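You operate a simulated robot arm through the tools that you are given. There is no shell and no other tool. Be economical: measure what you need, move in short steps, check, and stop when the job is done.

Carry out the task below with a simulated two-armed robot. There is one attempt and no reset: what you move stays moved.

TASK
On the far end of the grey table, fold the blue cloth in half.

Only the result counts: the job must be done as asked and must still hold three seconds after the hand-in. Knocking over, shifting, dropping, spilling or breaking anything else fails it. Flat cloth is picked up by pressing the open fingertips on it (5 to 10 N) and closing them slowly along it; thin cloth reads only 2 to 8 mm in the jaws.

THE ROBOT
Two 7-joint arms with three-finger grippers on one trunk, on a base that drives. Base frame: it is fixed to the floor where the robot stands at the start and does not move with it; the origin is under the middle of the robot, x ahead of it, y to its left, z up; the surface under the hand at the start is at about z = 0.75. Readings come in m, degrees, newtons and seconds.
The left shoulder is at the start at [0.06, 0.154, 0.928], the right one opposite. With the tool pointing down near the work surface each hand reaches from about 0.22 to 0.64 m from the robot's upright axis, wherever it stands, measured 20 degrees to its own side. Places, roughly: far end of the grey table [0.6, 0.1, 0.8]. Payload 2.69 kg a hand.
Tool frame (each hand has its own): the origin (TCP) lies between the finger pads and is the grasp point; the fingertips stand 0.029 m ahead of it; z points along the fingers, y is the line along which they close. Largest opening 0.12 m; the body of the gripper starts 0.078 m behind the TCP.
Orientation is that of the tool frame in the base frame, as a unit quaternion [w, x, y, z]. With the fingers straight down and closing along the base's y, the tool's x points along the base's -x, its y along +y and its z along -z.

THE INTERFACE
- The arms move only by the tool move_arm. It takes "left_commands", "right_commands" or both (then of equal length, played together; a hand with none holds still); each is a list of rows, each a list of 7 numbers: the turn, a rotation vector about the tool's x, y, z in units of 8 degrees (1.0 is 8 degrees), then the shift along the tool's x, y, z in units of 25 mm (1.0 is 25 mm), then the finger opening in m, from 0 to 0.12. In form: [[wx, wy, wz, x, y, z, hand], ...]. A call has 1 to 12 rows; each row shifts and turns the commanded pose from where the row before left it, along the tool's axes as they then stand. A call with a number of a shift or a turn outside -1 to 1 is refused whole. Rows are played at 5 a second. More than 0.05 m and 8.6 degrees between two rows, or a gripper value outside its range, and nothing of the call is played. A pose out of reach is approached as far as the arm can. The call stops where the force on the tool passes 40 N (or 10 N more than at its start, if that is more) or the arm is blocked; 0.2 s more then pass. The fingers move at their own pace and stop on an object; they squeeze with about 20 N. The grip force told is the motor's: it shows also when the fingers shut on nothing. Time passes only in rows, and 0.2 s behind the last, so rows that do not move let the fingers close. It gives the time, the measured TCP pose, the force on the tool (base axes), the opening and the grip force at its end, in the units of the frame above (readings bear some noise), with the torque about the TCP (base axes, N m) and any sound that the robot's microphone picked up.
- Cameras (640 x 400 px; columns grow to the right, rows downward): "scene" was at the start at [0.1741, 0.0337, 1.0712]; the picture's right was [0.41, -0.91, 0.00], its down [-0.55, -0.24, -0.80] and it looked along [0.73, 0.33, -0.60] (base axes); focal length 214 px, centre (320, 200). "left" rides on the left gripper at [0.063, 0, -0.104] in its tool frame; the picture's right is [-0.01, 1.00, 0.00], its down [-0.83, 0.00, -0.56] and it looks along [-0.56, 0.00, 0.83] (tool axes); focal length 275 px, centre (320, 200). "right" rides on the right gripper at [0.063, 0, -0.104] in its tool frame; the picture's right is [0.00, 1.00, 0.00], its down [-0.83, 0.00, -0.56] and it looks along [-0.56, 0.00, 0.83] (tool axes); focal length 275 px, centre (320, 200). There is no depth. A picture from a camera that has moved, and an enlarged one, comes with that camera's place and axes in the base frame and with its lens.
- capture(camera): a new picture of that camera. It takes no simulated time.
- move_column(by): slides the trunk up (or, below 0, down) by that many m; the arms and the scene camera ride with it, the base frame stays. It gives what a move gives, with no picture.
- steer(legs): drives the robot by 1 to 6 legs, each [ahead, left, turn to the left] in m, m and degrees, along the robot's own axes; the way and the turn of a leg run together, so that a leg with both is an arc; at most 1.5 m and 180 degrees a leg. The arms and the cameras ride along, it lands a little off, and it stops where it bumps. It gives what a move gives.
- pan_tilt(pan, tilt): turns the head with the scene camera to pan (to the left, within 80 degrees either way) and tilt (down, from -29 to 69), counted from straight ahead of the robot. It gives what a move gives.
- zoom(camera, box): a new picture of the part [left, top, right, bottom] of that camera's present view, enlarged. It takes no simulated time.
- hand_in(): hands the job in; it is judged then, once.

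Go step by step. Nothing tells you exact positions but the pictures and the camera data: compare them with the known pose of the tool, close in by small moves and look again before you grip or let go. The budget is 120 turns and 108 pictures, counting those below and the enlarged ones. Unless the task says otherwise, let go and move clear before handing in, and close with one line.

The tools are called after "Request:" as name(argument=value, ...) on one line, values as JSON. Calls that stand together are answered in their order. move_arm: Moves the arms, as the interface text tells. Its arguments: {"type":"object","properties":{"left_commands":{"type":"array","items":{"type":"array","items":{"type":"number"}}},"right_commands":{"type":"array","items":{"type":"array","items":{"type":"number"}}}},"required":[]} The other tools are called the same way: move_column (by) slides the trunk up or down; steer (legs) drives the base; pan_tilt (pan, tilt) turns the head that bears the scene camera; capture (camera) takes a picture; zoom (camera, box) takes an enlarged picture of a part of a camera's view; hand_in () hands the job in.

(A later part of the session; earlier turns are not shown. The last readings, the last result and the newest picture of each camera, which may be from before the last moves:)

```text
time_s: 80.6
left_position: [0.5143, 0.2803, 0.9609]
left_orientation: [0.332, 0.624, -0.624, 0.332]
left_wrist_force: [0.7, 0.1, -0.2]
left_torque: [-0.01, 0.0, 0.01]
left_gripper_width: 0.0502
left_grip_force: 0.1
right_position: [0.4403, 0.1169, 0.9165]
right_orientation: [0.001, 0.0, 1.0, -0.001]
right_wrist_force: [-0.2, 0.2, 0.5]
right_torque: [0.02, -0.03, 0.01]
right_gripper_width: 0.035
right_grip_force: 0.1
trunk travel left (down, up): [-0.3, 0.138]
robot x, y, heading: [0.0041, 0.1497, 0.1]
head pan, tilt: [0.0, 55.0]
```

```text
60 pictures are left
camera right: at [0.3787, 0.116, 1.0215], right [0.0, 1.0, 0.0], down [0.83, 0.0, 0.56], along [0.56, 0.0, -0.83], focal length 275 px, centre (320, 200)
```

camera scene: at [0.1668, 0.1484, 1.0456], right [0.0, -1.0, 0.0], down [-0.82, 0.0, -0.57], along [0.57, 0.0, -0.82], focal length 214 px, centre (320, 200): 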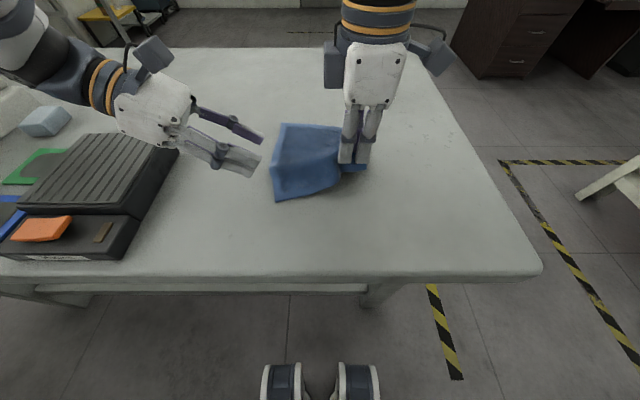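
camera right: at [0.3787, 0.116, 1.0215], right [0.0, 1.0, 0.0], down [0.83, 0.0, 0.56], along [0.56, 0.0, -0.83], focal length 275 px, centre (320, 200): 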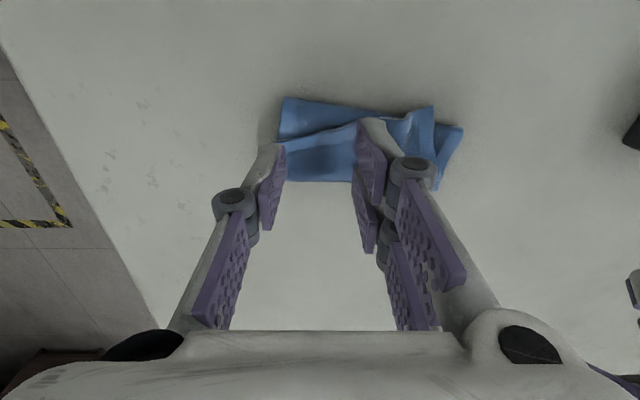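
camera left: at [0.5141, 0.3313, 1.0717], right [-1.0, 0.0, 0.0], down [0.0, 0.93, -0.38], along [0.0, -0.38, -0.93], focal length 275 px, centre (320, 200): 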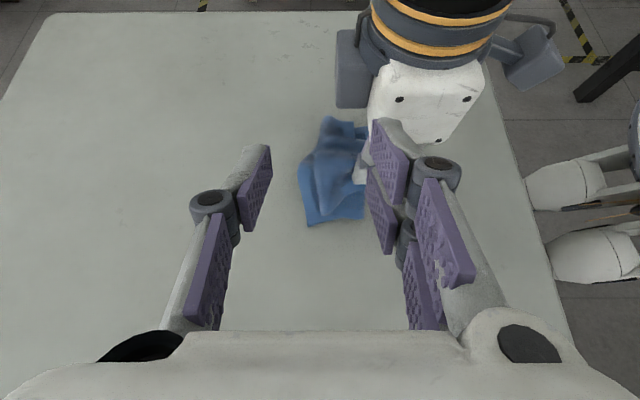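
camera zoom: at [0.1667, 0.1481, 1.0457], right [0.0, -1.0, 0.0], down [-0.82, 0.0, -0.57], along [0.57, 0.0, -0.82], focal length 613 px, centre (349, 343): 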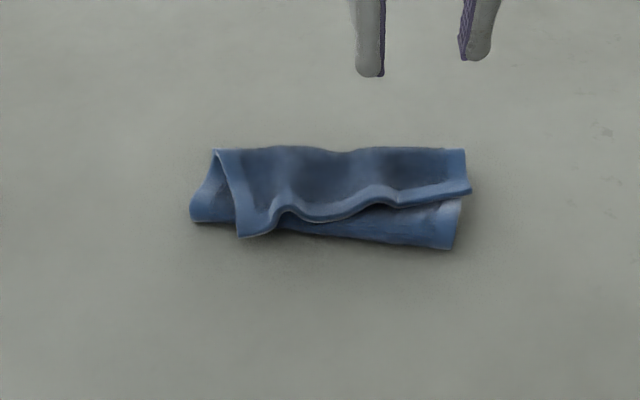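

The cloth springs back to the same shape each time, with the hem standing slightly open. Instead of pinching, I'll use the closed left fingers as a rod along y. I'll slide it under the hem from the left and flip the hem forward. First I'll set that pose and look.

Request:
move_arm(left_commands=[[0, 1, 0, 0, 0, 0, 0.0], [0, 1, 0, 0, 0, 0, 0.0], [0, 0, 0, -0.885, 0.11, -0.134, 0.0], [0, 0, 0, -0.885, 0.11, -0.134, 0.0], [0, 0, 0, -0.885, 0.11, -0.134, 0.0], [0, 0, 0, -0.885, 0.11, -0.134, 0.0], [0, 0, 0, -0.885, 0.11, -0.134, 0.0]], right_commands=[[0, 0, 0, 0, -1, 0, 0.035], [0, 0, 0, 0, -1, 0, 0.035], [0, 0, 0, 0, -1, 0, 0.035], [0, 0, 0, 0, -1, 0, 0.035], [0, 0, 0, 0, -0.5, 0, 0.035], [0, 0, 0, 0, 0, 0, 0.035], [0, 0, 0, 0, 0, 0, 0.035]])

Request:
capture(camera="left")

Request:
capture(camera="scene")

```text
time_s: 82.2
left_position: [0.5008, 0.3307, 0.8598]
left_orientation: [-0.417, -0.571, 0.573, -0.415]
left_wrist_force: [-1.1, -0.1, -0.1]
left_torque: [-0.01, 0.0, 0.0]
left_gripper_width: 0.0002
left_grip_force: 20.0
right_position: [0.4414, 0.003, 0.9163]
right_orientation: [0.001, 0.0, 1.0, 0.0]
right_wrist_force: [-0.5, 0.8, 0.6]
right_torque: [0.04, 0.03, 0.0]
right_gripper_width: 0.035
right_grip_force: 0.2
trunk travel left (down, up): [-0.3, 0.138]
robot x, y, heading: [-0.0003, 0.1499, -0.1]
head pan, tilt: [0.0, 55.0]
```

```text
59 pictures are left
camera left: at [0.5, 0.4091, 0.9523], right [-1.0, 0.0, 0.0], down [0.0, 0.78, -0.62], along [0.0, -0.62, -0.78], focal length 275 px, centre (320, 200)
```

left: 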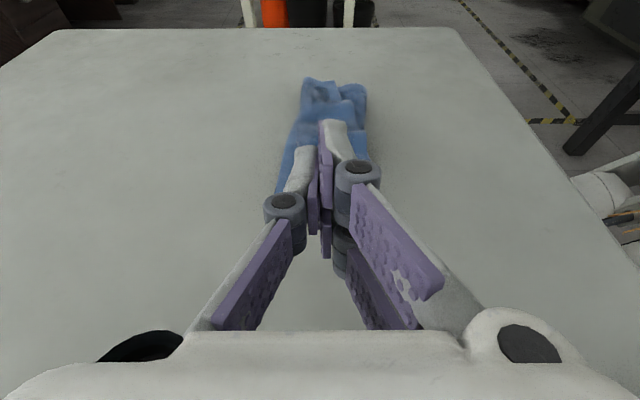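

```text
58 pictures are left
camera scene: at [0.1668, 0.1486, 1.0456], right [0.0, -1.0, 0.0], down [-0.82, 0.0, -0.57], along [0.57, 0.0, -0.82], focal length 214 px, centre (320, 200)
```

scene: 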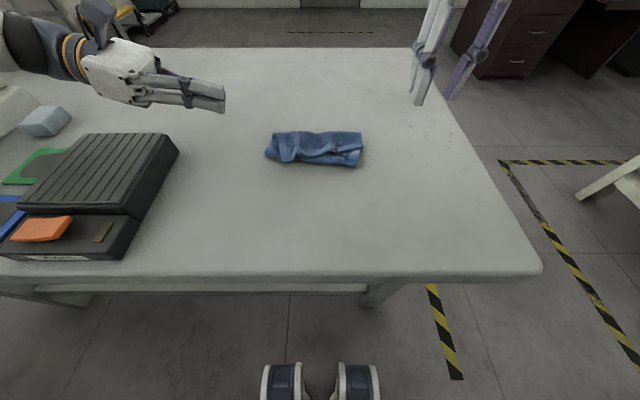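

Request:
zoom(camera="scene", box=[255, 118, 375, 178])

Request:
zoom(camera="left", box=[250, 60, 400, 210])

```text
5.33 times, centred on (315, 148) of scene
camera zoom: at [0.1668, 0.1486, 1.0456], right [0.0, -1.0, 0.0], down [-0.82, 0.0, -0.57], along [0.57, 0.0, -0.82], focal length 1144 px, centre (347, 477)
```

zoom: 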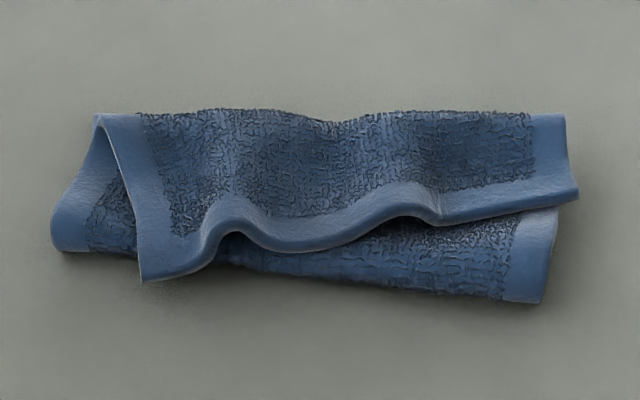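

```text
2.67 times, centred on (325, 135) of left
camera zoom: at [0.5, 0.4091, 0.9523], right [-1.0, 0.0, 0.0], down [0.0, 0.78, -0.62], along [0.0, -0.62, -0.78], focal length 734 px, centre (307, 373)
```

zoom: 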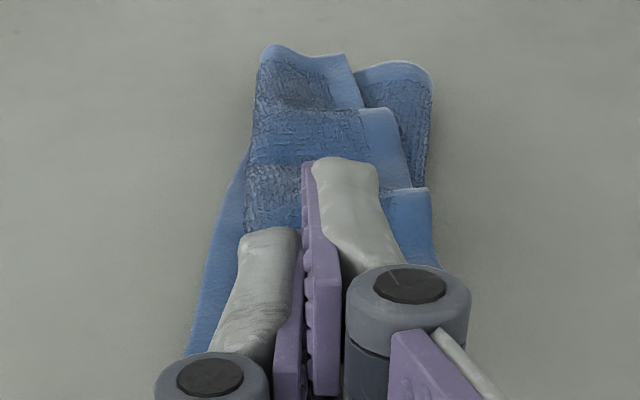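

The hem forms an open tunnel at its left end, near x ≈ 0.49, y ≈ 0.235 and z ≈ 0.775. I'll bring the rod's tip to the mouth of that tunnel.

Request:
move_arm(left_commands=[[0, 0, 0, -0.797, 0.077, 0.694, 0.0], [0, 0, 0, -0.797, 0.077, 0.694, 0.0], [0, 0, 0, -0.797, 0.077, 0.694, 0.0], [0, 0, 0, 0, 0, 0, 0.0]])

Request:
zoom(camera="scene", box=[215, 100, 375, 180])

Request:
zoom(camera="left", box=[220, 0, 420, 200])

```text
time_s: 83.0
left_position: [0.4984, 0.3008, 0.8088]
left_orientation: [-0.413, -0.563, 0.573, -0.43]
left_wrist_force: [-10.7, -2.7, 25.6]
left_torque: [3.41, 0.56, 1.28]
left_gripper_width: 0.0002
left_grip_force: 20.3
right_position: [0.4407, 0.0023, 0.9184]
right_orientation: [0.001, -0.001, 1.0, 0.001]
right_wrist_force: [0.3, -0.4, -0.1]
right_torque: [0.0, 0.01, 0.01]
right_gripper_width: 0.0352
right_grip_force: 0.0
trunk travel left (down, up): [-0.3, 0.138]
robot x, y, heading: [-0.0003, 0.1522, -0.2]
head pan, tilt: [0.0, 55.0]
stopped in row 4 (left hand): the force on the tool passed its limit at 104 N (the readings are from after the stop); the commanded pose is now the measured one
```

```text
4.00 times, centred on (295, 140) of scene
camera zoom: at [0.1648, 0.1478, 1.046], right [0.0, -1.0, 0.0], down [-0.82, 0.0, -0.57], along [0.57, 0.0, -0.82], focal length 858 px, centre (420, 440)
```

zoom: 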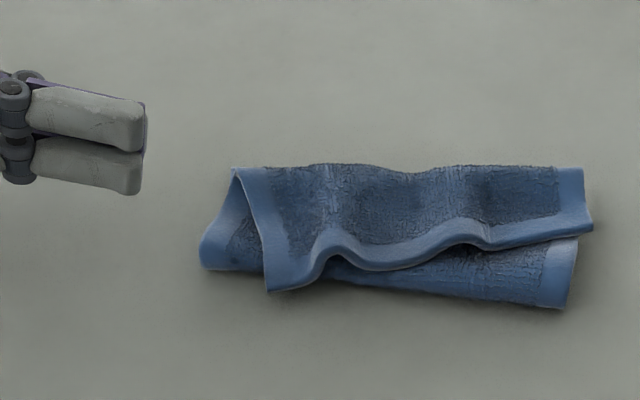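

```text
2.00 times, centred on (320, 100) of left
camera zoom: at [0.4947, 0.381, 0.9005], right [-1.0, 0.0, -0.03], down [0.02, 0.77, -0.63], along [0.03, -0.63, -0.77], focal length 551 px, centre (320, 400)
```

zoom: 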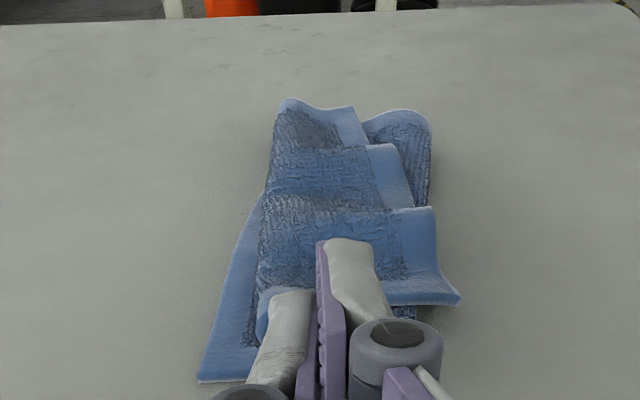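

The left hand hit something at its wrist end, probably the console. I'll back straight up and check.

Request:
move_arm(left_commands=[[0, 0, 0, 0.8, 0, -0.26, 0.0], [0, 0, 0, 0.8, 0, -0.26, 0.0]])

Request:
capture(camera="scene")

```text
time_s: 83.6
left_position: [0.4993, 0.304, 0.848]
left_orientation: [-0.412, -0.566, 0.572, -0.427]
left_wrist_force: [0.8, 0.3, 0.4]
left_torque: [0.0, 0.01, 0.01]
left_gripper_width: 0.0
left_grip_force: 19.8
right_position: [0.4419, 0.0036, 0.9161]
right_orientation: [0.0, -0.002, 1.0, 0.001]
right_wrist_force: [0.1, -1.2, -0.2]
right_torque: [-0.01, 0.02, 0.03]
right_gripper_width: 0.035
right_grip_force: 0.1
trunk travel left (down, up): [-0.3, 0.138]
robot x, y, heading: [0.0041, 0.1518, -0.1]
head pan, tilt: [0.0, 55.0]
```

```text
53 pictures are left
camera scene: at [0.1671, 0.1489, 1.0456], right [0.0, -1.0, 0.0], down [-0.82, 0.0, -0.57], along [0.57, 0.0, -0.82], focal length 214 px, centre (320, 200)
```

scene: 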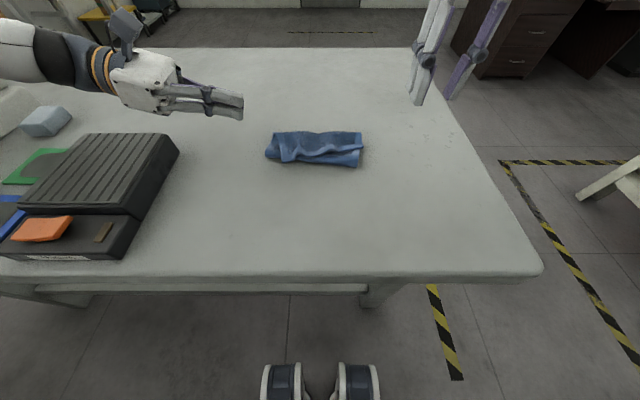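

The console hasn't moved; only the wrist grazed it. I'll yaw the rod 16° so the wrist stays on the far side of the console, then come down to the tunnel mouth again.

Request:
move_arm(left_commands=[[-0.951, 0, 0.309, 0, 0, 0, 0.0], [-0.951, 0, 0.309, 0, 0, 0, 0.0], [0, 0, 0, -0.68, -0.343, 0.447, 0.0]])

Request:
capture(camera="scene")

```text
time_s: 84.4
left_position: [0.5056, 0.2956, 0.8286]
left_orientation: [-0.465, -0.48, 0.647, -0.366]
left_wrist_force: [0.3, -0.5, 0.7]
left_torque: [-0.01, -0.01, -0.02]
left_gripper_width: 0.0001
left_grip_force: 20.0
right_position: [0.4414, 0.0032, 0.9167]
right_orientation: [0.001, -0.001, 1.0, 0.001]
right_wrist_force: [0.2, -0.4, -0.5]
right_torque: [-0.02, 0.0, -0.08]
right_gripper_width: 0.0351
right_grip_force: 0.1
trunk travel left (down, up): [-0.3, 0.138]
robot x, y, heading: [-0.0019, 0.1531, 0.1]
head pan, tilt: [0.0, 55.0]
```

```text
52 pictures are left
camera scene: at [0.1671, 0.1489, 1.0456], right [0.0, -1.0, 0.0], down [-0.82, 0.0, -0.57], along [0.57, 0.0, -0.82], focal length 214 px, centre (320, 200)
```

scene: 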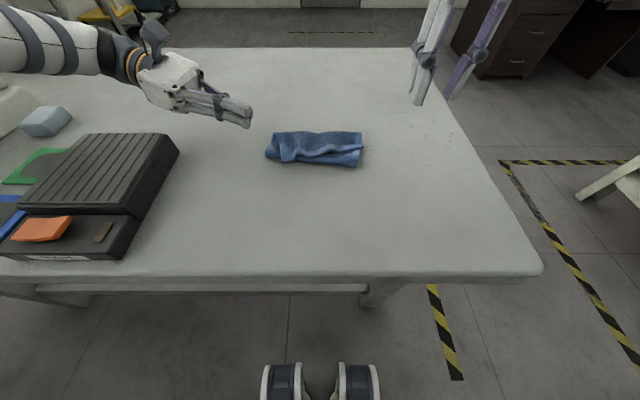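

Request:
move_arm(left_commands=[[0, 0, 0, -0.5, -0.27, 0.26, 0.0], [0, 0, 0, -0.5, -0.27, 0.26, 0.0], [0, 0, 0, -0.4, 0, 0.3, 0.0]])

Request:
zoom(camera="scene", box=[215, 100, 375, 180])

Request:
zoom(camera="left", box=[220, 0, 420, 200])

```text
time_s: 85.2
left_position: [0.5187, 0.2816, 0.7903]
left_orientation: [-0.464, -0.481, 0.648, -0.365]
left_wrist_force: [0.0, -0.2, 0.5]
left_torque: [-0.01, 0.01, 0.0]
left_gripper_width: 0.0
left_grip_force: 19.9
right_position: [0.4425, 0.0028, 0.9172]
right_orientation: [0.001, -0.001, 1.0, 0.0]
right_wrist_force: [0.2, 0.0, 0.8]
right_torque: [-0.04, 0.01, 0.02]
right_gripper_width: 0.0349
right_grip_force: 0.0
trunk travel left (down, up): [-0.3, 0.138]
robot x, y, heading: [0.0037, 0.1501, -0.0]
head pan, tilt: [0.0, 55.0]
```

```text
4.00 times, centred on (295, 140) of scene
camera zoom: at [0.167, 0.1489, 1.0456], right [0.0, -1.0, 0.0], down [-0.82, 0.0, -0.57], along [0.57, 0.0, -0.82], focal length 858 px, centre (420, 440)
```

zoom: 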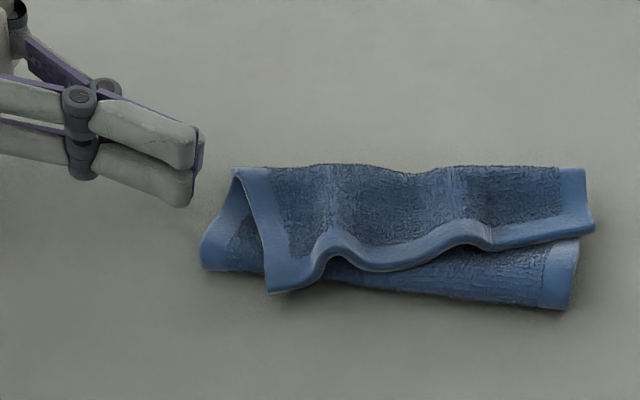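

```text
2.00 times, centred on (320, 100) of left
camera zoom: at [0.537, 0.3593, 0.881], right [-0.96, 0.27, -0.03], down [0.23, 0.75, -0.62], along [-0.15, -0.61, -0.78], focal length 551 px, centre (320, 400)
```

zoom: 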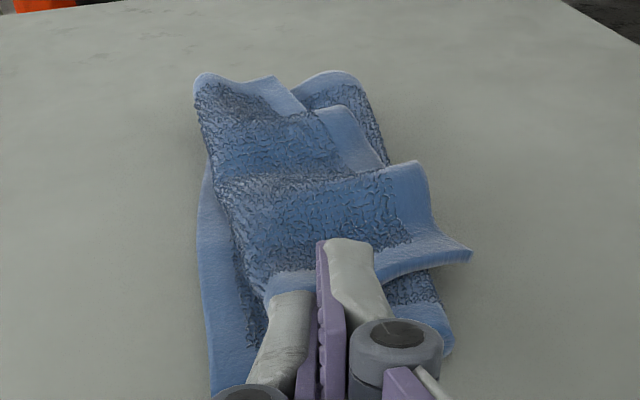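

The rod's tip is clear and just outside the hem. The tunnel mouth centres at x ≈ 0.485, so I'll shift 2 cm nearer and slide in along −y.

Request:
move_arm(left_commands=[[0, 0, 0, -0.19, 0.846, 0.32, 0.0], [0, 0, 0, 0.245, -0.144, 0.752, 0.0], [0, 0, 0, 0.245, -0.144, 0.752, 0.0]])

Request:
zoom(camera="scene", box=[215, 100, 375, 180])

```text
time_s: 86.0
left_position: [0.4936, 0.2407, 0.7831]
left_orientation: [-0.464, -0.481, 0.648, -0.365]
left_wrist_force: [-0.8, 0.2, -0.2]
left_torque: [0.0, 0.01, -0.01]
left_gripper_width: 0.0
left_grip_force: 20.0
right_position: [0.4425, 0.003, 0.9177]
right_orientation: [0.0, -0.001, 1.0, -0.001]
right_wrist_force: [-0.1, -0.7, -1.3]
right_torque: [-0.01, -0.02, -0.01]
right_gripper_width: 0.0348
right_grip_force: 0.0
trunk travel left (down, up): [-0.3, 0.138]
robot x, y, heading: [-0.0043, 0.1503, 0.1]
head pan, tilt: [0.0, 55.0]
```

```text
4.00 times, centred on (295, 140) of scene
camera zoom: at [0.1669, 0.1487, 1.0456], right [0.0, -1.0, 0.0], down [-0.82, 0.0, -0.57], along [0.57, 0.0, -0.82], focal length 858 px, centre (420, 440)
```

zoom: 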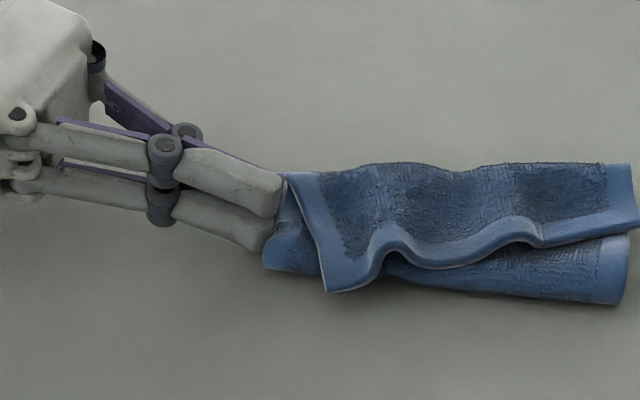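

The tip pushed the cloth along instead of going in. I'll retreat slightly higher and nearer, and pin the cloth's right end with the closed right fingers on the exposed fold.

Request:
move_arm(left_commands=[[0, 0, 0, 0.108, 0.396, -0.572, 0.0], [0, 0, 0, 0.108, 0.396, -0.572, 0.0], [0, 0, 0, 0, 0, 0, 0.0], [0, 0, 0, 0, 0, 0, 0.0], [0, 0, 0, 0, 0, 0, 0.0], [0, 0, 0, 0, 0, 0, 0.0]], right_commands=[[0, 0, 0, -0.275, 0.8, 0.8, 0.0], [0, 0, 0, -0.275, 0.8, 0.8, 0.0], [0, 0, 0, -0.275, 0.8, 0.8, 0.0], [0, 0, 0, -0.275, 0.7, 0.8, 0.0], [0, 0, 0, 0, 0, 0.6, 0.0], [0, 0, 0, 0, 0, 0.4, 0.0]])

Request:
zoom(camera="scene", box=[215, 100, 375, 180])

Request:
zoom(camera="left", box=[220, 0, 420, 200])

```text
time_s: 87.4
left_position: [0.4788, 0.2708, 0.7952]
left_orientation: [-0.465, -0.481, 0.648, -0.365]
left_wrist_force: [-0.4, -0.1, -0.1]
left_torque: [-0.02, -0.01, -0.05]
left_gripper_width: 0.0
left_grip_force: 19.4
right_position: [0.4697, 0.0807, 0.8102]
right_orientation: [0.0, 0.0, 1.0, 0.0]
right_wrist_force: [1.4, 0.7, -0.7]
right_torque: [-0.04, -0.02, -0.01]
right_gripper_width: 0.0002
right_grip_force: 20.1
trunk travel left (down, up): [-0.3, 0.138]
robot x, y, heading: [0.0003, 0.153, 0.1]
head pan, tilt: [0.0, 55.0]
```

```text
4.00 times, centred on (295, 140) of scene
camera zoom: at [0.167, 0.1489, 1.0456], right [0.0, -1.0, 0.0], down [-0.82, 0.0, -0.57], along [0.57, 0.0, -0.82], focal length 858 px, centre (420, 440)
```

zoom: 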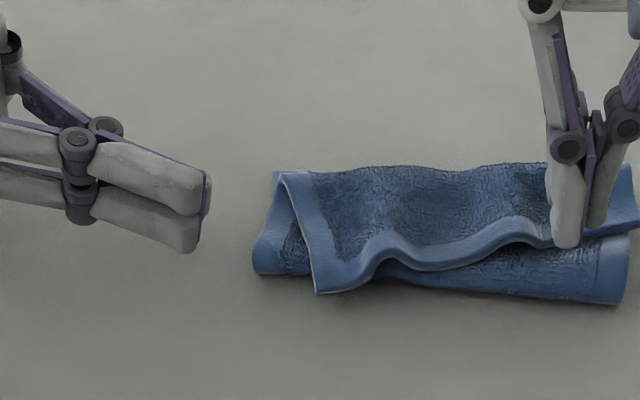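

```text
2.00 times, centred on (320, 100) of left
camera zoom: at [0.4977, 0.349, 0.8871], right [-0.96, 0.27, -0.03], down [0.23, 0.75, -0.62], along [-0.15, -0.61, -0.78], focal length 551 px, centre (320, 400)
```

zoom: 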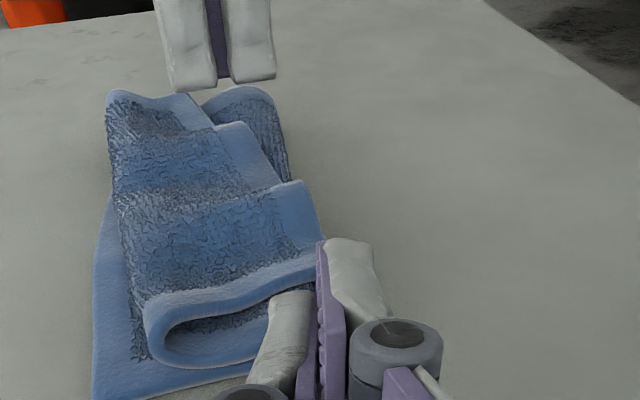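

This view shows the tunnel mouth clearly, at about (0.495, 0.22, 0.77). I'll press the right fingers down on the fold first, then aim the rod at the mouth.

Request:
move_arm(right_commands=[[0, 0, 0, 0.32, -0.2, 0, 0.0], [0, 0, 0, 0, 0, 0.5, 0.0], [0, 0, 0, 0, 0, 0.3, 0.0], [0, 0, 0, 0, 0, 0.2, 0.0], [0, 0, 0, 0, 0, 0, 0.0]])

```text
time_s: 88.6
left_position: [0.4789, 0.2721, 0.7962]
left_orientation: [-0.465, -0.481, 0.647, -0.366]
left_wrist_force: [-0.3, 0.1, 0.0]
left_torque: [-0.01, 0.0, -0.01]
left_gripper_width: 0.0
left_grip_force: 20.2
right_position: [0.4616, 0.0757, 0.7869]
right_orientation: [0.001, -0.001, 1.0, -0.001]
right_wrist_force: [-0.1, -0.8, 0.2]
right_torque: [0.02, 0.0, 0.04]
right_gripper_width: 0.0
right_grip_force: 19.3
trunk travel left (down, up): [-0.3, 0.138]
robot x, y, heading: [-0.0007, 0.1536, 0.4]
head pan, tilt: [0.0, 55.0]
```

Request:
move_arm(left_commands=[[0, 0, 0, -0.24, -0.72, 0.19, 0.0], [0, 0, 0, 0.25, -0.067, 0.774, 0.0], [0, 0, 0, 0.25, -0.067, 0.774, 0.0], [0, 0, 0, 0, 0, 0, 0.0]], right_commands=[[0, 0, 0, 0, 0, 0.2, 0.0], [0, 0, 0, 0, 0, 0, 0.0], [0, 0, 0, 0, 0, 0, 0.0], [0, 0, 0, 0, 0, 0, 0.0]])

Request:
zoom(camera="scene", box=[215, 100, 375, 180])

Request:
zoom(camera="left", box=[220, 0, 420, 200])

```text
time_s: 89.6
left_position: [0.4898, 0.2238, 0.7882]
left_orientation: [-0.465, -0.48, 0.648, -0.365]
left_wrist_force: [0.9, 0.2, 0.4]
left_torque: [-0.01, -0.01, -0.04]
left_gripper_width: 0.0
left_grip_force: 20.0
right_position: [0.4616, 0.0755, 0.7835]
right_orientation: [0.002, 0.0, 1.0, 0.001]
right_wrist_force: [0.9, 0.9, 8.9]
right_torque: [0.06, -0.15, 0.0]
right_gripper_width: 0.0001
right_grip_force: 20.2
trunk travel left (down, up): [-0.3, 0.138]
robot x, y, heading: [0.0018, 0.152, -0.1]
head pan, tilt: [0.0, 55.0]
```

```text
4.00 times, centred on (295, 140) of scene
camera zoom: at [0.1666, 0.149, 1.0457], right [0.0, -1.0, 0.0], down [-0.82, 0.0, -0.57], along [0.57, 0.0, -0.82], focal length 858 px, centre (420, 440)
```

zoom: 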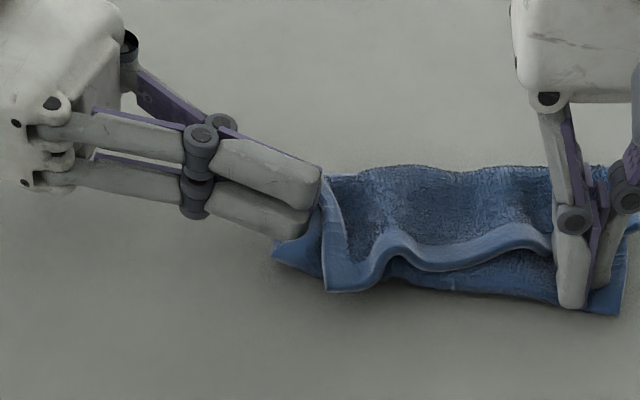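

```text
2.00 times, centred on (320, 100) of left
camera zoom: at [0.5082, 0.3007, 0.8813], right [-0.96, 0.27, -0.03], down [0.23, 0.75, -0.62], along [-0.15, -0.61, -0.78], focal length 551 px, centre (320, 400)
```

zoom: 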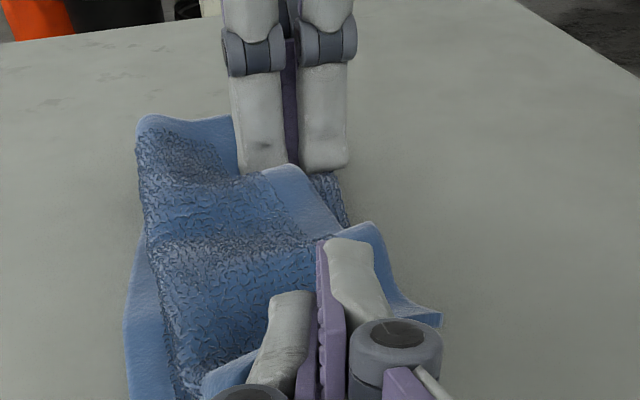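

The closed fingers are too thick and only push the hem's side. A better way is to roll the left hand 90° so it closes vertically, put the thin lower finger inside the tunnel and the upper one above it, and pinch just the hem layer. I'll retreat and roll.

Request:
move_arm(left_commands=[[0, 0, 0, 0.27, 0.22, -0.896, 0.0], [0, 0, 0, 0.27, 0.22, -0.896, 0.0], [0, 0, 0, 0.27, 0.22, -0.896, 0.0], [0, -1, 0, 0.4, 0, 0, 0.0], [0, -0.5, 0, 0.4, 0, 0, 0.0]])

Request:
move_arm(left_commands=[[0, 0, 1, 0, 0, 0, 0.05], [0, 0, 1, 0, 0, 0, 0.05], [0, 0, 1, 0, 0, 0, 0.05], [0, 0, 1, 0, 0, 0, 0.05], [0, 0, 1, 0, 0, 0, 0.05], [0, 0, 1, 0, 0, 0, 0.05], [0, 0, 1, 0, 0, 0, 0.05], [0, 0, 1, 0, 0, 0, 0.05], [0, 0, 1, 0, 0, 0, 0.05], [0, 0, 1, 0, 0, 0, 0.05], [0, 0, 1, 0, 0, 0, 0.05], [0, 0, 0.25, 0, 0, 0, 0.05]])

Request:
capture(camera="left")

Request:
zoom(camera="scene", box=[195, 80, 375, 180])

```text
time_s: 90.8
left_position: [0.486, 0.2781, 0.8476]
left_orientation: [-0.393, -0.517, 0.693, -0.313]
left_wrist_force: [0.7, 0.4, -0.9]
left_torque: [0.0, 0.0, 0.02]
left_gripper_width: 0.0001
left_grip_force: 19.7
right_position: [0.4613, 0.0766, 0.7821]
right_orientation: [0.001, -0.001, 1.0, 0.001]
right_wrist_force: [0.7, 0.4, 9.6]
right_torque: [0.02, -0.15, 0.01]
right_gripper_width: 0.0
right_grip_force: 20.0
trunk travel left (down, up): [-0.3, 0.138]
robot x, y, heading: [0.0001, 0.1499, -0.3]
head pan, tilt: [0.0, 55.0]
```

```text
time_s: 93.4
left_position: [0.4851, 0.2789, 0.8462]
left_orientation: [-0.057, 0.125, 0.855, -0.5]
left_wrist_force: [0.5, 1.0, -0.6]
left_torque: [0.02, -0.01, -0.01]
left_gripper_width: 0.0499
left_grip_force: 0.0
right_position: [0.4607, 0.0756, 0.7815]
right_orientation: [0.0, -0.001, 1.0, 0.0]
right_wrist_force: [1.4, 0.4, 9.2]
right_torque: [0.03, -0.15, 0.01]
right_gripper_width: 0.0
right_grip_force: 19.6
trunk travel left (down, up): [-0.3, 0.138]
robot x, y, heading: [0.0023, 0.1504, -0.1]
head pan, tilt: [0.0, 55.0]
```

```text
44 pictures are left
camera left: at [0.447, 0.3821, 0.8962], right [0.16, 0.47, -0.87], down [0.92, 0.24, 0.3], along [0.35, -0.85, -0.39], focal length 275 px, centre (320, 200)
```

left: 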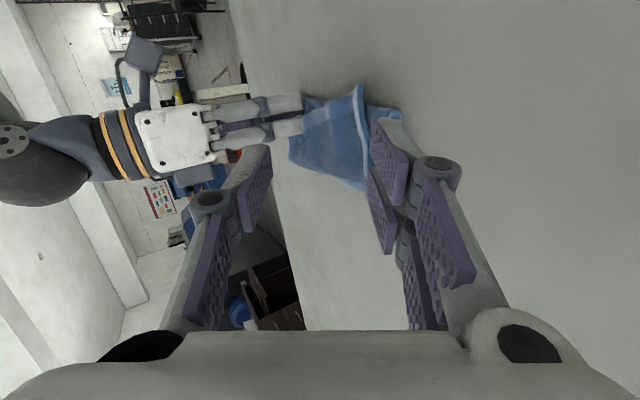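

```text
3.56 times, centred on (285, 130) of scene
camera zoom: at [0.1665, 0.1489, 1.0457], right [0.0, -1.0, 0.0], down [-0.82, 0.0, -0.57], along [0.57, 0.0, -0.82], focal length 763 px, centre (444, 449)
```

zoom: 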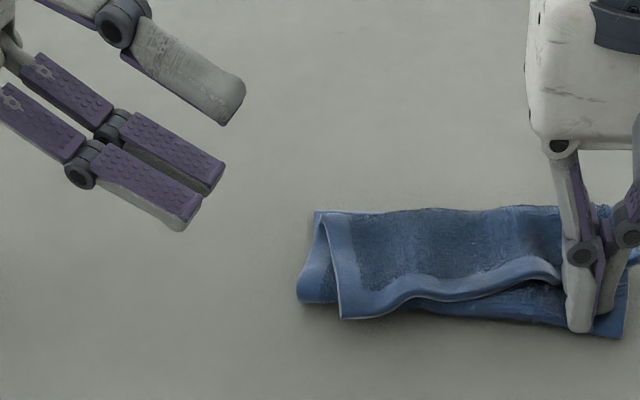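

Request:
zoom(camera="left", box=[270, 60, 430, 220])

```text
2.50 times, centred on (350, 140) of left
camera zoom: at [0.447, 0.3821, 0.8962], right [0.16, 0.47, -0.87], down [0.92, 0.24, 0.3], along [0.35, -0.85, -0.39], focal length 688 px, centre (245, 350)
```

zoom: 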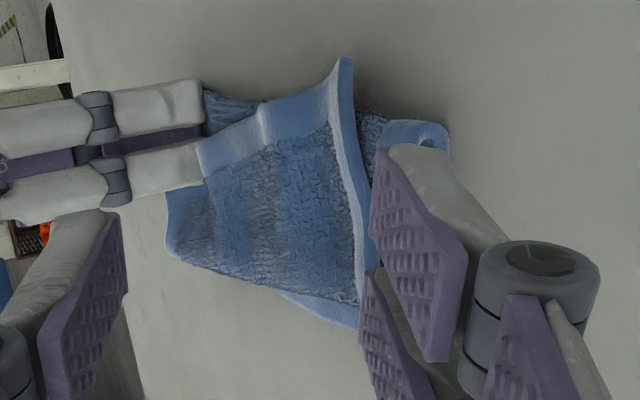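

The hem lies nearly on the fold, so there's little gap at the left. But the hem's wave crests stand about 7 mm above everything else. I'll back the left hand away and use the right fingers at crest height, without pressing, to pinch only the crest near y ≈ 0.17.

Request:
move_arm(left_commands=[[0, 0, 0, 0, 0, -1, 0.05], [0, 0, 0, 0, 0, -1, 0.05], [0, 0, 0, 0, 0, -1, 0.05], [0, 0, 0, 0, 0, 0, 0.05], [0, 0, 0, 0, 0, 0, 0.05], [0, 0, 0, 0, 0, 0, 0.05]], right_commands=[[0, 0, 0, 0, 0, -1, 0.0], [0, 0, 0, 0, 0, -1, 0.036], [0, 0, 0, 0.0875, 0.935, 0, 0.036], [0, 0, 0, 0.0875, 0.935, 0, 0.036], [0, 0, 0, 0.0875, 0.935, 0, 0.036], [0, 0, 0, 0.0875, 0.935, 0, 0.036]])

Request:
zoom(camera="scene", box=[255, 118, 375, 178])

Request:
zoom(camera="right", box=[200, 60, 480, 260])

```text
time_s: 94.8
left_position: [0.5014, 0.3409, 0.8834]
left_orientation: [-0.057, 0.124, 0.855, -0.5]
left_wrist_force: [0.3, 0.3, -0.9]
left_torque: [0.0, 0.01, -0.01]
left_gripper_width: 0.05
left_grip_force: 0.0
right_position: [0.4511, 0.1727, 0.8328]
right_orientation: [0.001, 0.0, 1.0, 0.0]
right_wrist_force: [0.3, -0.5, -0.6]
right_torque: [-0.01, 0.0, 0.02]
right_gripper_width: 0.0358
right_grip_force: 0.0
trunk travel left (down, up): [-0.3, 0.138]
robot x, y, heading: [-0.0011, 0.1494, 0.2]
head pan, tilt: [0.0, 55.0]
```

```text
5.33 times, centred on (315, 148) of scene
camera zoom: at [0.1669, 0.1491, 1.0456], right [0.0, -1.0, 0.0], down [-0.82, 0.0, -0.57], along [0.57, 0.0, -0.82], focal length 1144 px, centre (347, 477)
```

zoom: 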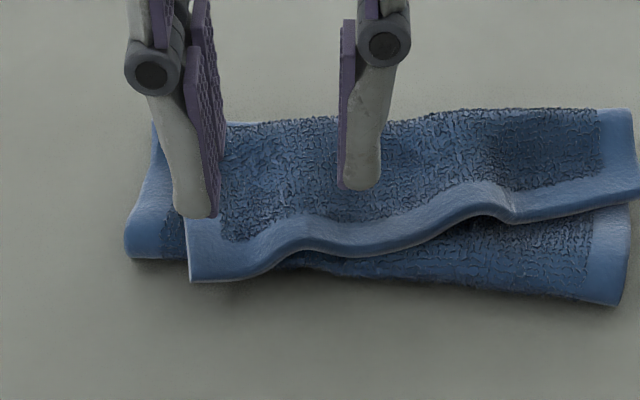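

```text
2.00 times, centred on (340, 160) of right
camera zoom: at [0.3888, 0.1714, 0.9378], right [-0.01, 1.0, 0.0], down [0.83, 0.0, 0.56], along [0.56, 0.0, -0.83], focal length 551 px, centre (280, 280)
```

zoom: 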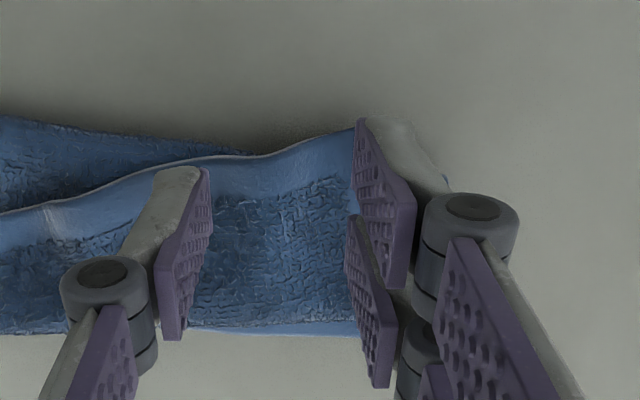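

The crests are visible near (0.457, 0.165) and (0.471, 0.10). I'll lower to the first crest's height and close there.

Request:
move_arm(right_commands=[[0, 0, 0, -0.48, -0.39, 0.43, 0.036], [0, 0, 0, 0, 0, 0.5, 0.036], [0, 0, 0, 0, 0, 0.5, 0.036], [0, 0, 0, 0, 0, 0, 0.03], [0, 0, 0, 0, 0, 0, 0.025], [0, 0, 0, 0, 0, 0, 0.02], [0, 0, 0, 0, 0, 0, 0.015], [0, 0, 0, 0, 0, 0, 0.01], [0, 0, 0, 0, 0, 0, 0.005], [0, 0, 0, 0, 0, 0, 0.0], [0, 0, 0, 0, 0, 0, 0.0]])

Request:
zoom(camera="scene", box=[255, 118, 375, 178])

```text
time_s: 97.2
left_position: [0.5022, 0.3411, 0.8843]
left_orientation: [-0.058, 0.125, 0.855, -0.5]
left_wrist_force: [0.5, -0.2, -0.2]
left_torque: [0.01, -0.01, 0.05]
left_gripper_width: 0.05
left_grip_force: 0.0
right_position: [0.4642, 0.1597, 0.7966]
right_orientation: [0.001, -0.001, 1.0, -0.001]
right_wrist_force: [0.2, 0.3, -0.1]
right_torque: [0.0, -0.01, 0.0]
right_gripper_width: 0.0042
right_grip_force: 20.2
trunk travel left (down, up): [-0.3, 0.138]
robot x, y, heading: [0.0017, 0.1513, 0.0]
head pan, tilt: [0.0, 55.0]
```

```text
5.33 times, centred on (315, 148) of scene
camera zoom: at [0.1669, 0.1489, 1.0456], right [0.0, -1.0, 0.0], down [-0.82, 0.0, -0.57], along [0.57, 0.0, -0.82], focal length 1144 px, centre (347, 477)
```

zoom: 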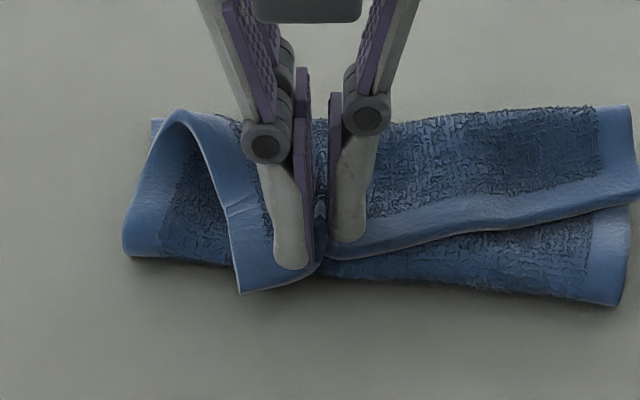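

The jaws hold 4 mm, just the hem. I'll flip it up and forward in an arc.

Request:
move_arm(right_commands=[[0, 0, 0, -0.2, 0, -0.8, 0.0], [0, 0, 0, -0.4, 0, -0.8, 0.0], [0, 0, 0, -0.6, 0, -0.8, 0.0], [0, 0, 0, -0.8, 0, -0.2, 0.0], [0, 0, 0, -0.8, 0, 0, 0.0], [0, 0, 0, -0.8, 0, 0.4, 0.0], [0, 0, 0, -0.6, 0, 0.8, 0.0], [0, 0, 0, 0, 0, 0.6, 0.0]])

Request:
zoom(camera="scene", box=[235, 90, 395, 190])

Request:
capture(camera="left")

```text
time_s: 99.0
left_position: [0.5019, 0.3407, 0.8843]
left_orientation: [-0.058, 0.124, 0.855, -0.5]
left_wrist_force: [-0.2, 0.0, -0.4]
left_torque: [-0.01, 0.02, -0.03]
left_gripper_width: 0.0501
left_grip_force: 0.1
right_position: [0.5537, 0.157, 0.815]
right_orientation: [0.0, -0.001, 1.0, 0.0]
right_wrist_force: [-0.4, 0.1, -0.7]
right_torque: [-0.02, -0.02, -0.02]
right_gripper_width: 0.0039
right_grip_force: 19.6
right hand out of reach, approached as far as the arm can: row 7
trunk travel left (down, up): [-0.3, 0.138]
robot x, y, heading: [-0.0005, 0.15, -0.2]
head pan, tilt: [0.0, 55.0]
```

```text
4.00 times, centred on (315, 140) of scene
camera zoom: at [0.1672, 0.149, 1.0456], right [0.0, -1.0, 0.0], down [-0.82, 0.0, -0.57], along [0.57, 0.0, -0.82], focal length 858 px, centre (340, 440)
```

zoom: 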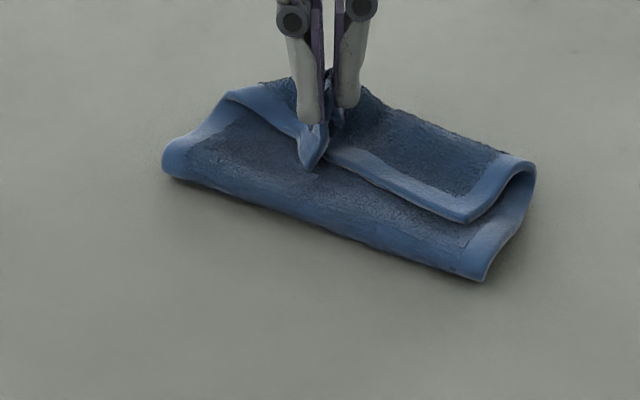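

```text
37 pictures are left
camera left: at [0.4641, 0.4447, 0.9336], right [0.16, 0.47, -0.87], down [0.92, 0.24, 0.3], along [0.35, -0.85, -0.39], focal length 275 px, centre (320, 200)
```

left: 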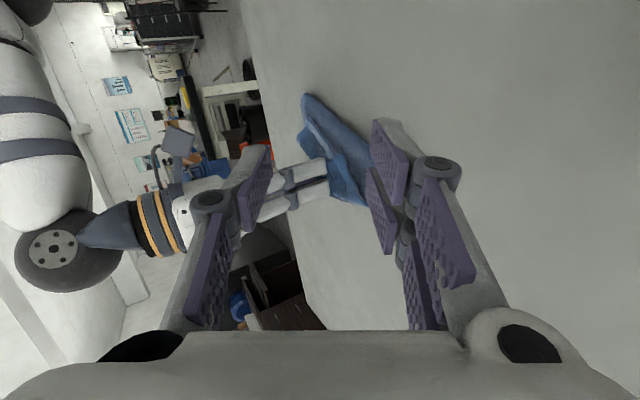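

The left half has flipped, but the right corner is still folded back and the right arm is at its reach limit. I'll lower and release, then see what stays.

Request:
move_arm(right_commands=[[0, 0, 0, 0, 0, 0.7, 0.0], [0, 0, 0, 0, 0, 0, 0.012], [0, 0, 0, 0, 0, 0, 0.02], [0, 0, 0, 0, 0, -0.8, 0.02], [0, 0, 0, 0, 0, -1, 0.02], [0, 0, 0, 1, -0.8, -1, 0.02], [0, 0, 0, 1, -1, 0, 0.02], [0, 0, 0, 1, -1, 0, 0.02]])

Request:
zoom(camera="scene", box=[235, 90, 395, 190])

```text
time_s: 100.8
left_position: [0.5012, 0.3404, 0.884]
left_orientation: [-0.057, 0.124, 0.856, -0.499]
left_wrist_force: [-0.3, -0.7, 0.7]
left_torque: [0.01, -0.02, -0.03]
left_gripper_width: 0.0501
left_grip_force: 0.1
right_position: [0.4792, 0.0881, 0.8683]
right_orientation: [0.002, -0.001, 1.0, 0.001]
right_wrist_force: [0.0, -0.1, 0.1]
right_torque: [-0.01, -0.02, -0.02]
right_gripper_width: 0.02
right_grip_force: 0.0
trunk travel left (down, up): [-0.3, 0.138]
robot x, y, heading: [0.0016, 0.1497, 0.1]
head pan, tilt: [0.0, 55.0]
```

```text
4.00 times, centred on (315, 140) of scene
camera zoom: at [0.1666, 0.1487, 1.0457], right [0.0, -1.0, 0.0], down [-0.82, 0.0, -0.57], along [0.57, 0.0, -0.82], focal length 858 px, centre (340, 440)
```

zoom: 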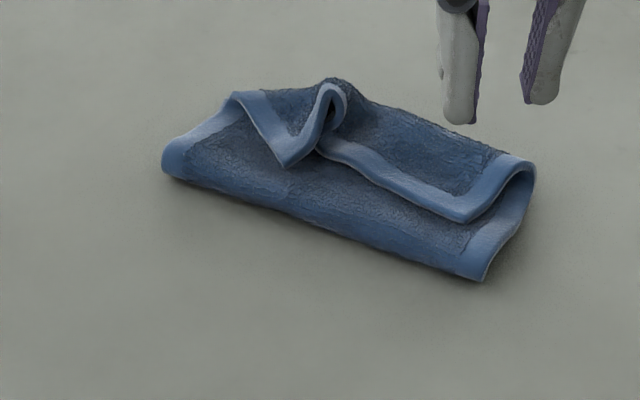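

The whole cloth has turned about 27°, and both hem corners are still folded back with a ridge between them. I'll pinch the right corner next, aligning the jaw with the hem and barely touching.

Request:
move_arm(right_commands=[[0, 0, 0, -1.0, 0.76, 0, 0.034], [0, 0, 0.85, 0, 0, 0.5, 0.034], [0, 0, 0.85, 0, 0, 0.5, 0.034], [0, 0, 0.85, 0, 0, 0.5, 0.034], [0, 0, 0.85, 0, 0, 0.5, 0.034], [0, 0, 0, 0, 0, 0.5, 0.034]])

Request:
zoom(camera="scene", box=[235, 90, 395, 190])

Request:
zoom(camera="right", box=[200, 60, 480, 260])

```text
time_s: 102.2
left_position: [0.5017, 0.3404, 0.8841]
left_orientation: [-0.057, 0.125, 0.855, -0.5]
left_wrist_force: [0.4, 0.0, -0.3]
left_torque: [-0.01, -0.01, 0.0]
left_gripper_width: 0.0501
left_grip_force: 0.0
right_position: [0.5036, 0.1069, 0.8068]
right_orientation: [0.001, 0.235, 0.972, 0.0]
right_wrist_force: [-0.4, -0.4, 0.5]
right_torque: [0.03, 0.02, 0.01]
right_gripper_width: 0.0342
right_grip_force: 0.0
trunk travel left (down, up): [-0.3, 0.138]
robot x, y, heading: [0.0013, 0.1519, -0.1]
head pan, tilt: [0.0, 55.0]
```

```text
4.00 times, centred on (315, 140) of scene
camera zoom: at [0.167, 0.1489, 1.0456], right [0.0, -1.0, 0.0], down [-0.82, 0.0, -0.57], along [0.57, 0.0, -0.82], focal length 858 px, centre (340, 440)
```

zoom: 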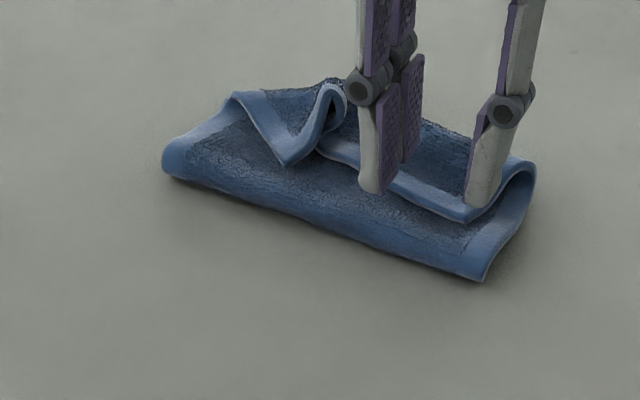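

```text
2.00 times, centred on (340, 160) of right
camera zoom: at [0.4468, 0.1341, 0.9125], right [0.45, 0.89, 0.0], down [0.74, -0.38, 0.56], along [0.5, -0.25, -0.83], focal length 551 px, centre (280, 280)
```

zoom: 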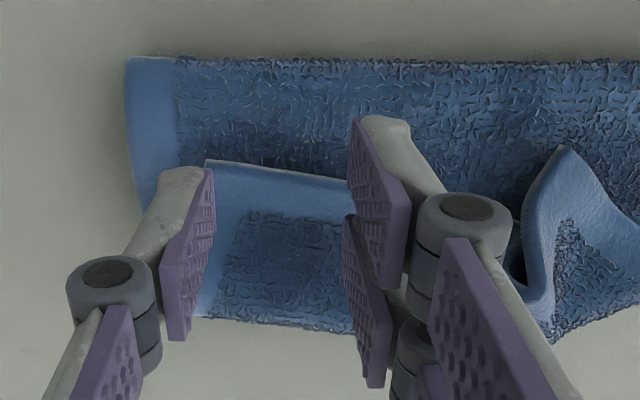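

The view is very clear. I'll shift 6 mm along the hem so both fingers are over it, touch down lightly, and close.

Request:
move_arm(right_commands=[[0, 0, 0, -0.1, 0.24, 0.3, 0.034], [0, 0, 0, 0, 0, 0.22, 0.034], [0, 0, 0, 0, 0, 0, 0.03], [0, 0, 0, 0, 0, 0, 0.025], [0, 0, 0, 0, 0, 0, 0.02], [0, 0, 0, 0, 0, 0, 0.015], [0, 0, 0, 0, 0, 0, 0.01], [0, 0, 0, 0, 0, 0, 0.005], [0, 0, 0, 0, 0, 0, 0.0], [0, 0, 0, 0, 0, 0, 0.0]])

Request:
zoom(camera="scene", box=[235, 90, 395, 190])

```text
time_s: 104.4
left_position: [0.5011, 0.34, 0.883]
left_orientation: [-0.057, 0.125, 0.855, -0.5]
left_wrist_force: [-0.3, -0.5, 0.0]
left_torque: [-0.02, -0.02, 0.01]
left_gripper_width: 0.0502
left_grip_force: 0.0
right_position: [0.5071, 0.109, 0.7942]
right_orientation: [0.0, 0.234, 0.972, 0.0]
right_wrist_force: [-0.5, 0.3, -0.2]
right_torque: [-0.02, 0.0, -0.02]
right_gripper_width: 0.0001
right_grip_force: 19.8
trunk travel left (down, up): [-0.3, 0.138]
robot x, y, heading: [0.0013, 0.1493, 0.2]
head pan, tilt: [0.0, 55.0]
```

```text
4.00 times, centred on (315, 140) of scene
camera zoom: at [0.1669, 0.1489, 1.0456], right [0.0, -1.0, 0.0], down [-0.82, 0.0, -0.57], along [0.57, 0.0, -0.82], focal length 858 px, centre (340, 440)
```

zoom: 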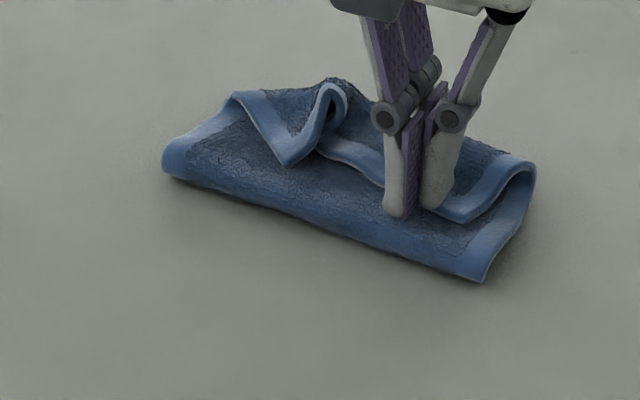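

No contact that time. I'll reopen, go about 8 mm lower, and check the force.

Request:
move_arm(right_commands=[[0, 0, 0, 0, 0, -0.2, 0.034], [0, 0, 0, 0, 0, 0, 0.034], [0, 0, 0, 0, 0, 0.4, 0.034], [0, 0, 0, 0, 0, 0.12, 0.034], [0, 0, 0, 0, 0, 0, 0.034]])

```text
time_s: 105.6
left_position: [0.5008, 0.3397, 0.8845]
left_orientation: [-0.056, 0.125, 0.855, -0.5]
left_wrist_force: [0.4, -0.4, -0.5]
left_torque: [0.03, -0.04, 0.01]
left_gripper_width: 0.0499
left_grip_force: 0.2
right_position: [0.5076, 0.1097, 0.7868]
right_orientation: [0.002, 0.236, 0.972, 0.0]
right_wrist_force: [0.4, -0.5, 10.3]
right_torque: [-0.01, -0.06, -0.03]
right_gripper_width: 0.0336
right_grip_force: 0.1
trunk travel left (down, up): [-0.3, 0.138]
robot x, y, heading: [-0.0003, 0.1504, 0.1]
head pan, tilt: [0.0, 55.0]
```

Request:
move_arm(right_commands=[[0, 0, 0, 0, 0, -0.04, 0.034], [0, 0, 0, 0, 0, 0, 0.03], [0, 0, 0, 0, 0, 0, 0.026], [0, 0, 0, 0, 0, 0, 0.022], [0, 0, 0, 0, 0, 0, 0.018], [0, 0, 0, 0, 0, 0, 0.014], [0, 0, 0, 0, 0, 0, 0.01], [0, 0, 0, 0, 0, 0, 0.006], [0, 0, 0, 0, 0, 0, 0.0], [0, 0, 0, 0, 0, 0, 0.0], [0, 0, 0, 0, 0, 0, 0.0]])

Request:
zoom(camera="scene", box=[235, 90, 395, 190])

```text
time_s: 108.0
left_position: [0.501, 0.3413, 0.8832]
left_orientation: [-0.058, 0.125, 0.855, -0.5]
left_wrist_force: [0.0, -0.1, -0.4]
left_torque: [-0.03, 0.03, 0.05]
left_gripper_width: 0.05
left_grip_force: 0.1
right_position: [0.5066, 0.1098, 0.7861]
right_orientation: [0.001, 0.234, 0.972, 0.0]
right_wrist_force: [-0.2, 0.9, 3.6]
right_torque: [-0.01, -0.01, 0.0]
right_gripper_width: 0.0087
right_grip_force: 20.1
trunk travel left (down, up): [-0.3, 0.138]
robot x, y, heading: [0.0005, 0.1461, -0.2]
head pan, tilt: [0.0, 55.0]
```

```text
4.00 times, centred on (315, 140) of scene
camera zoom: at [0.1667, 0.1489, 1.0457], right [0.0, -1.0, 0.0], down [-0.82, 0.0, -0.57], along [0.57, 0.0, -0.82], focal length 858 px, centre (340, 440)
```

zoom: 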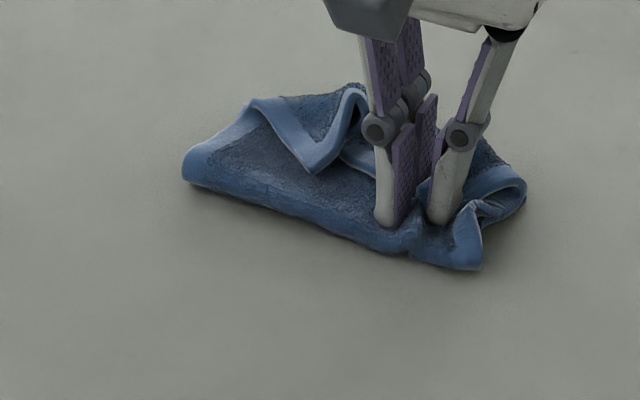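

At 8.7 mm I've caught both layers again. I'll release, let it spring back, and repeat with a much lighter touch.

Request:
move_arm(right_commands=[[0, 0, 0, 0, 0, 0, 0.02], [0, 0, 0, 0, 0, 0, 0.034], [0, 0, 0, 0, 0, -0.6, 0.034], [0, 0, 0, 0, 0, -0.6, 0.034], [0, 0, 0, 0, 0, 0, 0.034]])

Request:
zoom(camera="right", box=[180, 60, 500, 260])

```text
time_s: 109.2
left_position: [0.5025, 0.3403, 0.8839]
left_orientation: [-0.058, 0.125, 0.855, -0.5]
left_wrist_force: [0.5, -0.9, 0.3]
left_torque: [0.02, -0.02, -0.01]
left_gripper_width: 0.0501
left_grip_force: 0.1
right_position: [0.5058, 0.1086, 0.8163]
right_orientation: [0.001, 0.234, 0.972, -0.001]
right_wrist_force: [-0.1, -0.8, -0.1]
right_torque: [0.01, -0.01, 0.01]
right_gripper_width: 0.0339
right_grip_force: 0.1
trunk travel left (down, up): [-0.3, 0.138]
robot x, y, heading: [-0.0002, 0.1563, -0.1]
head pan, tilt: [0.0, 55.0]
```

```text
2.00 times, centred on (340, 160) of right
camera zoom: at [0.4497, 0.1376, 0.9224], right [0.45, 0.89, 0.0], down [0.74, -0.38, 0.56], along [0.5, -0.25, -0.83], focal length 551 px, centre (280, 280)
```

zoom: 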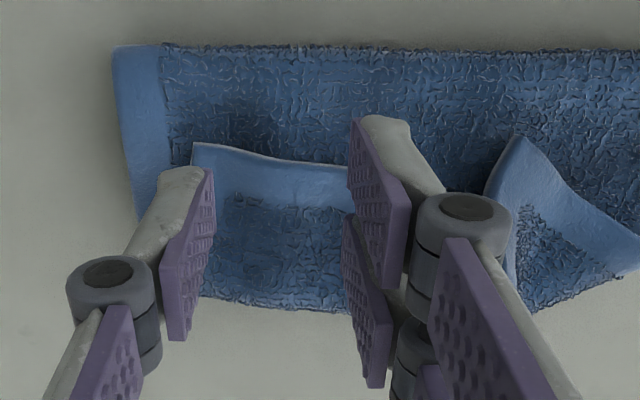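

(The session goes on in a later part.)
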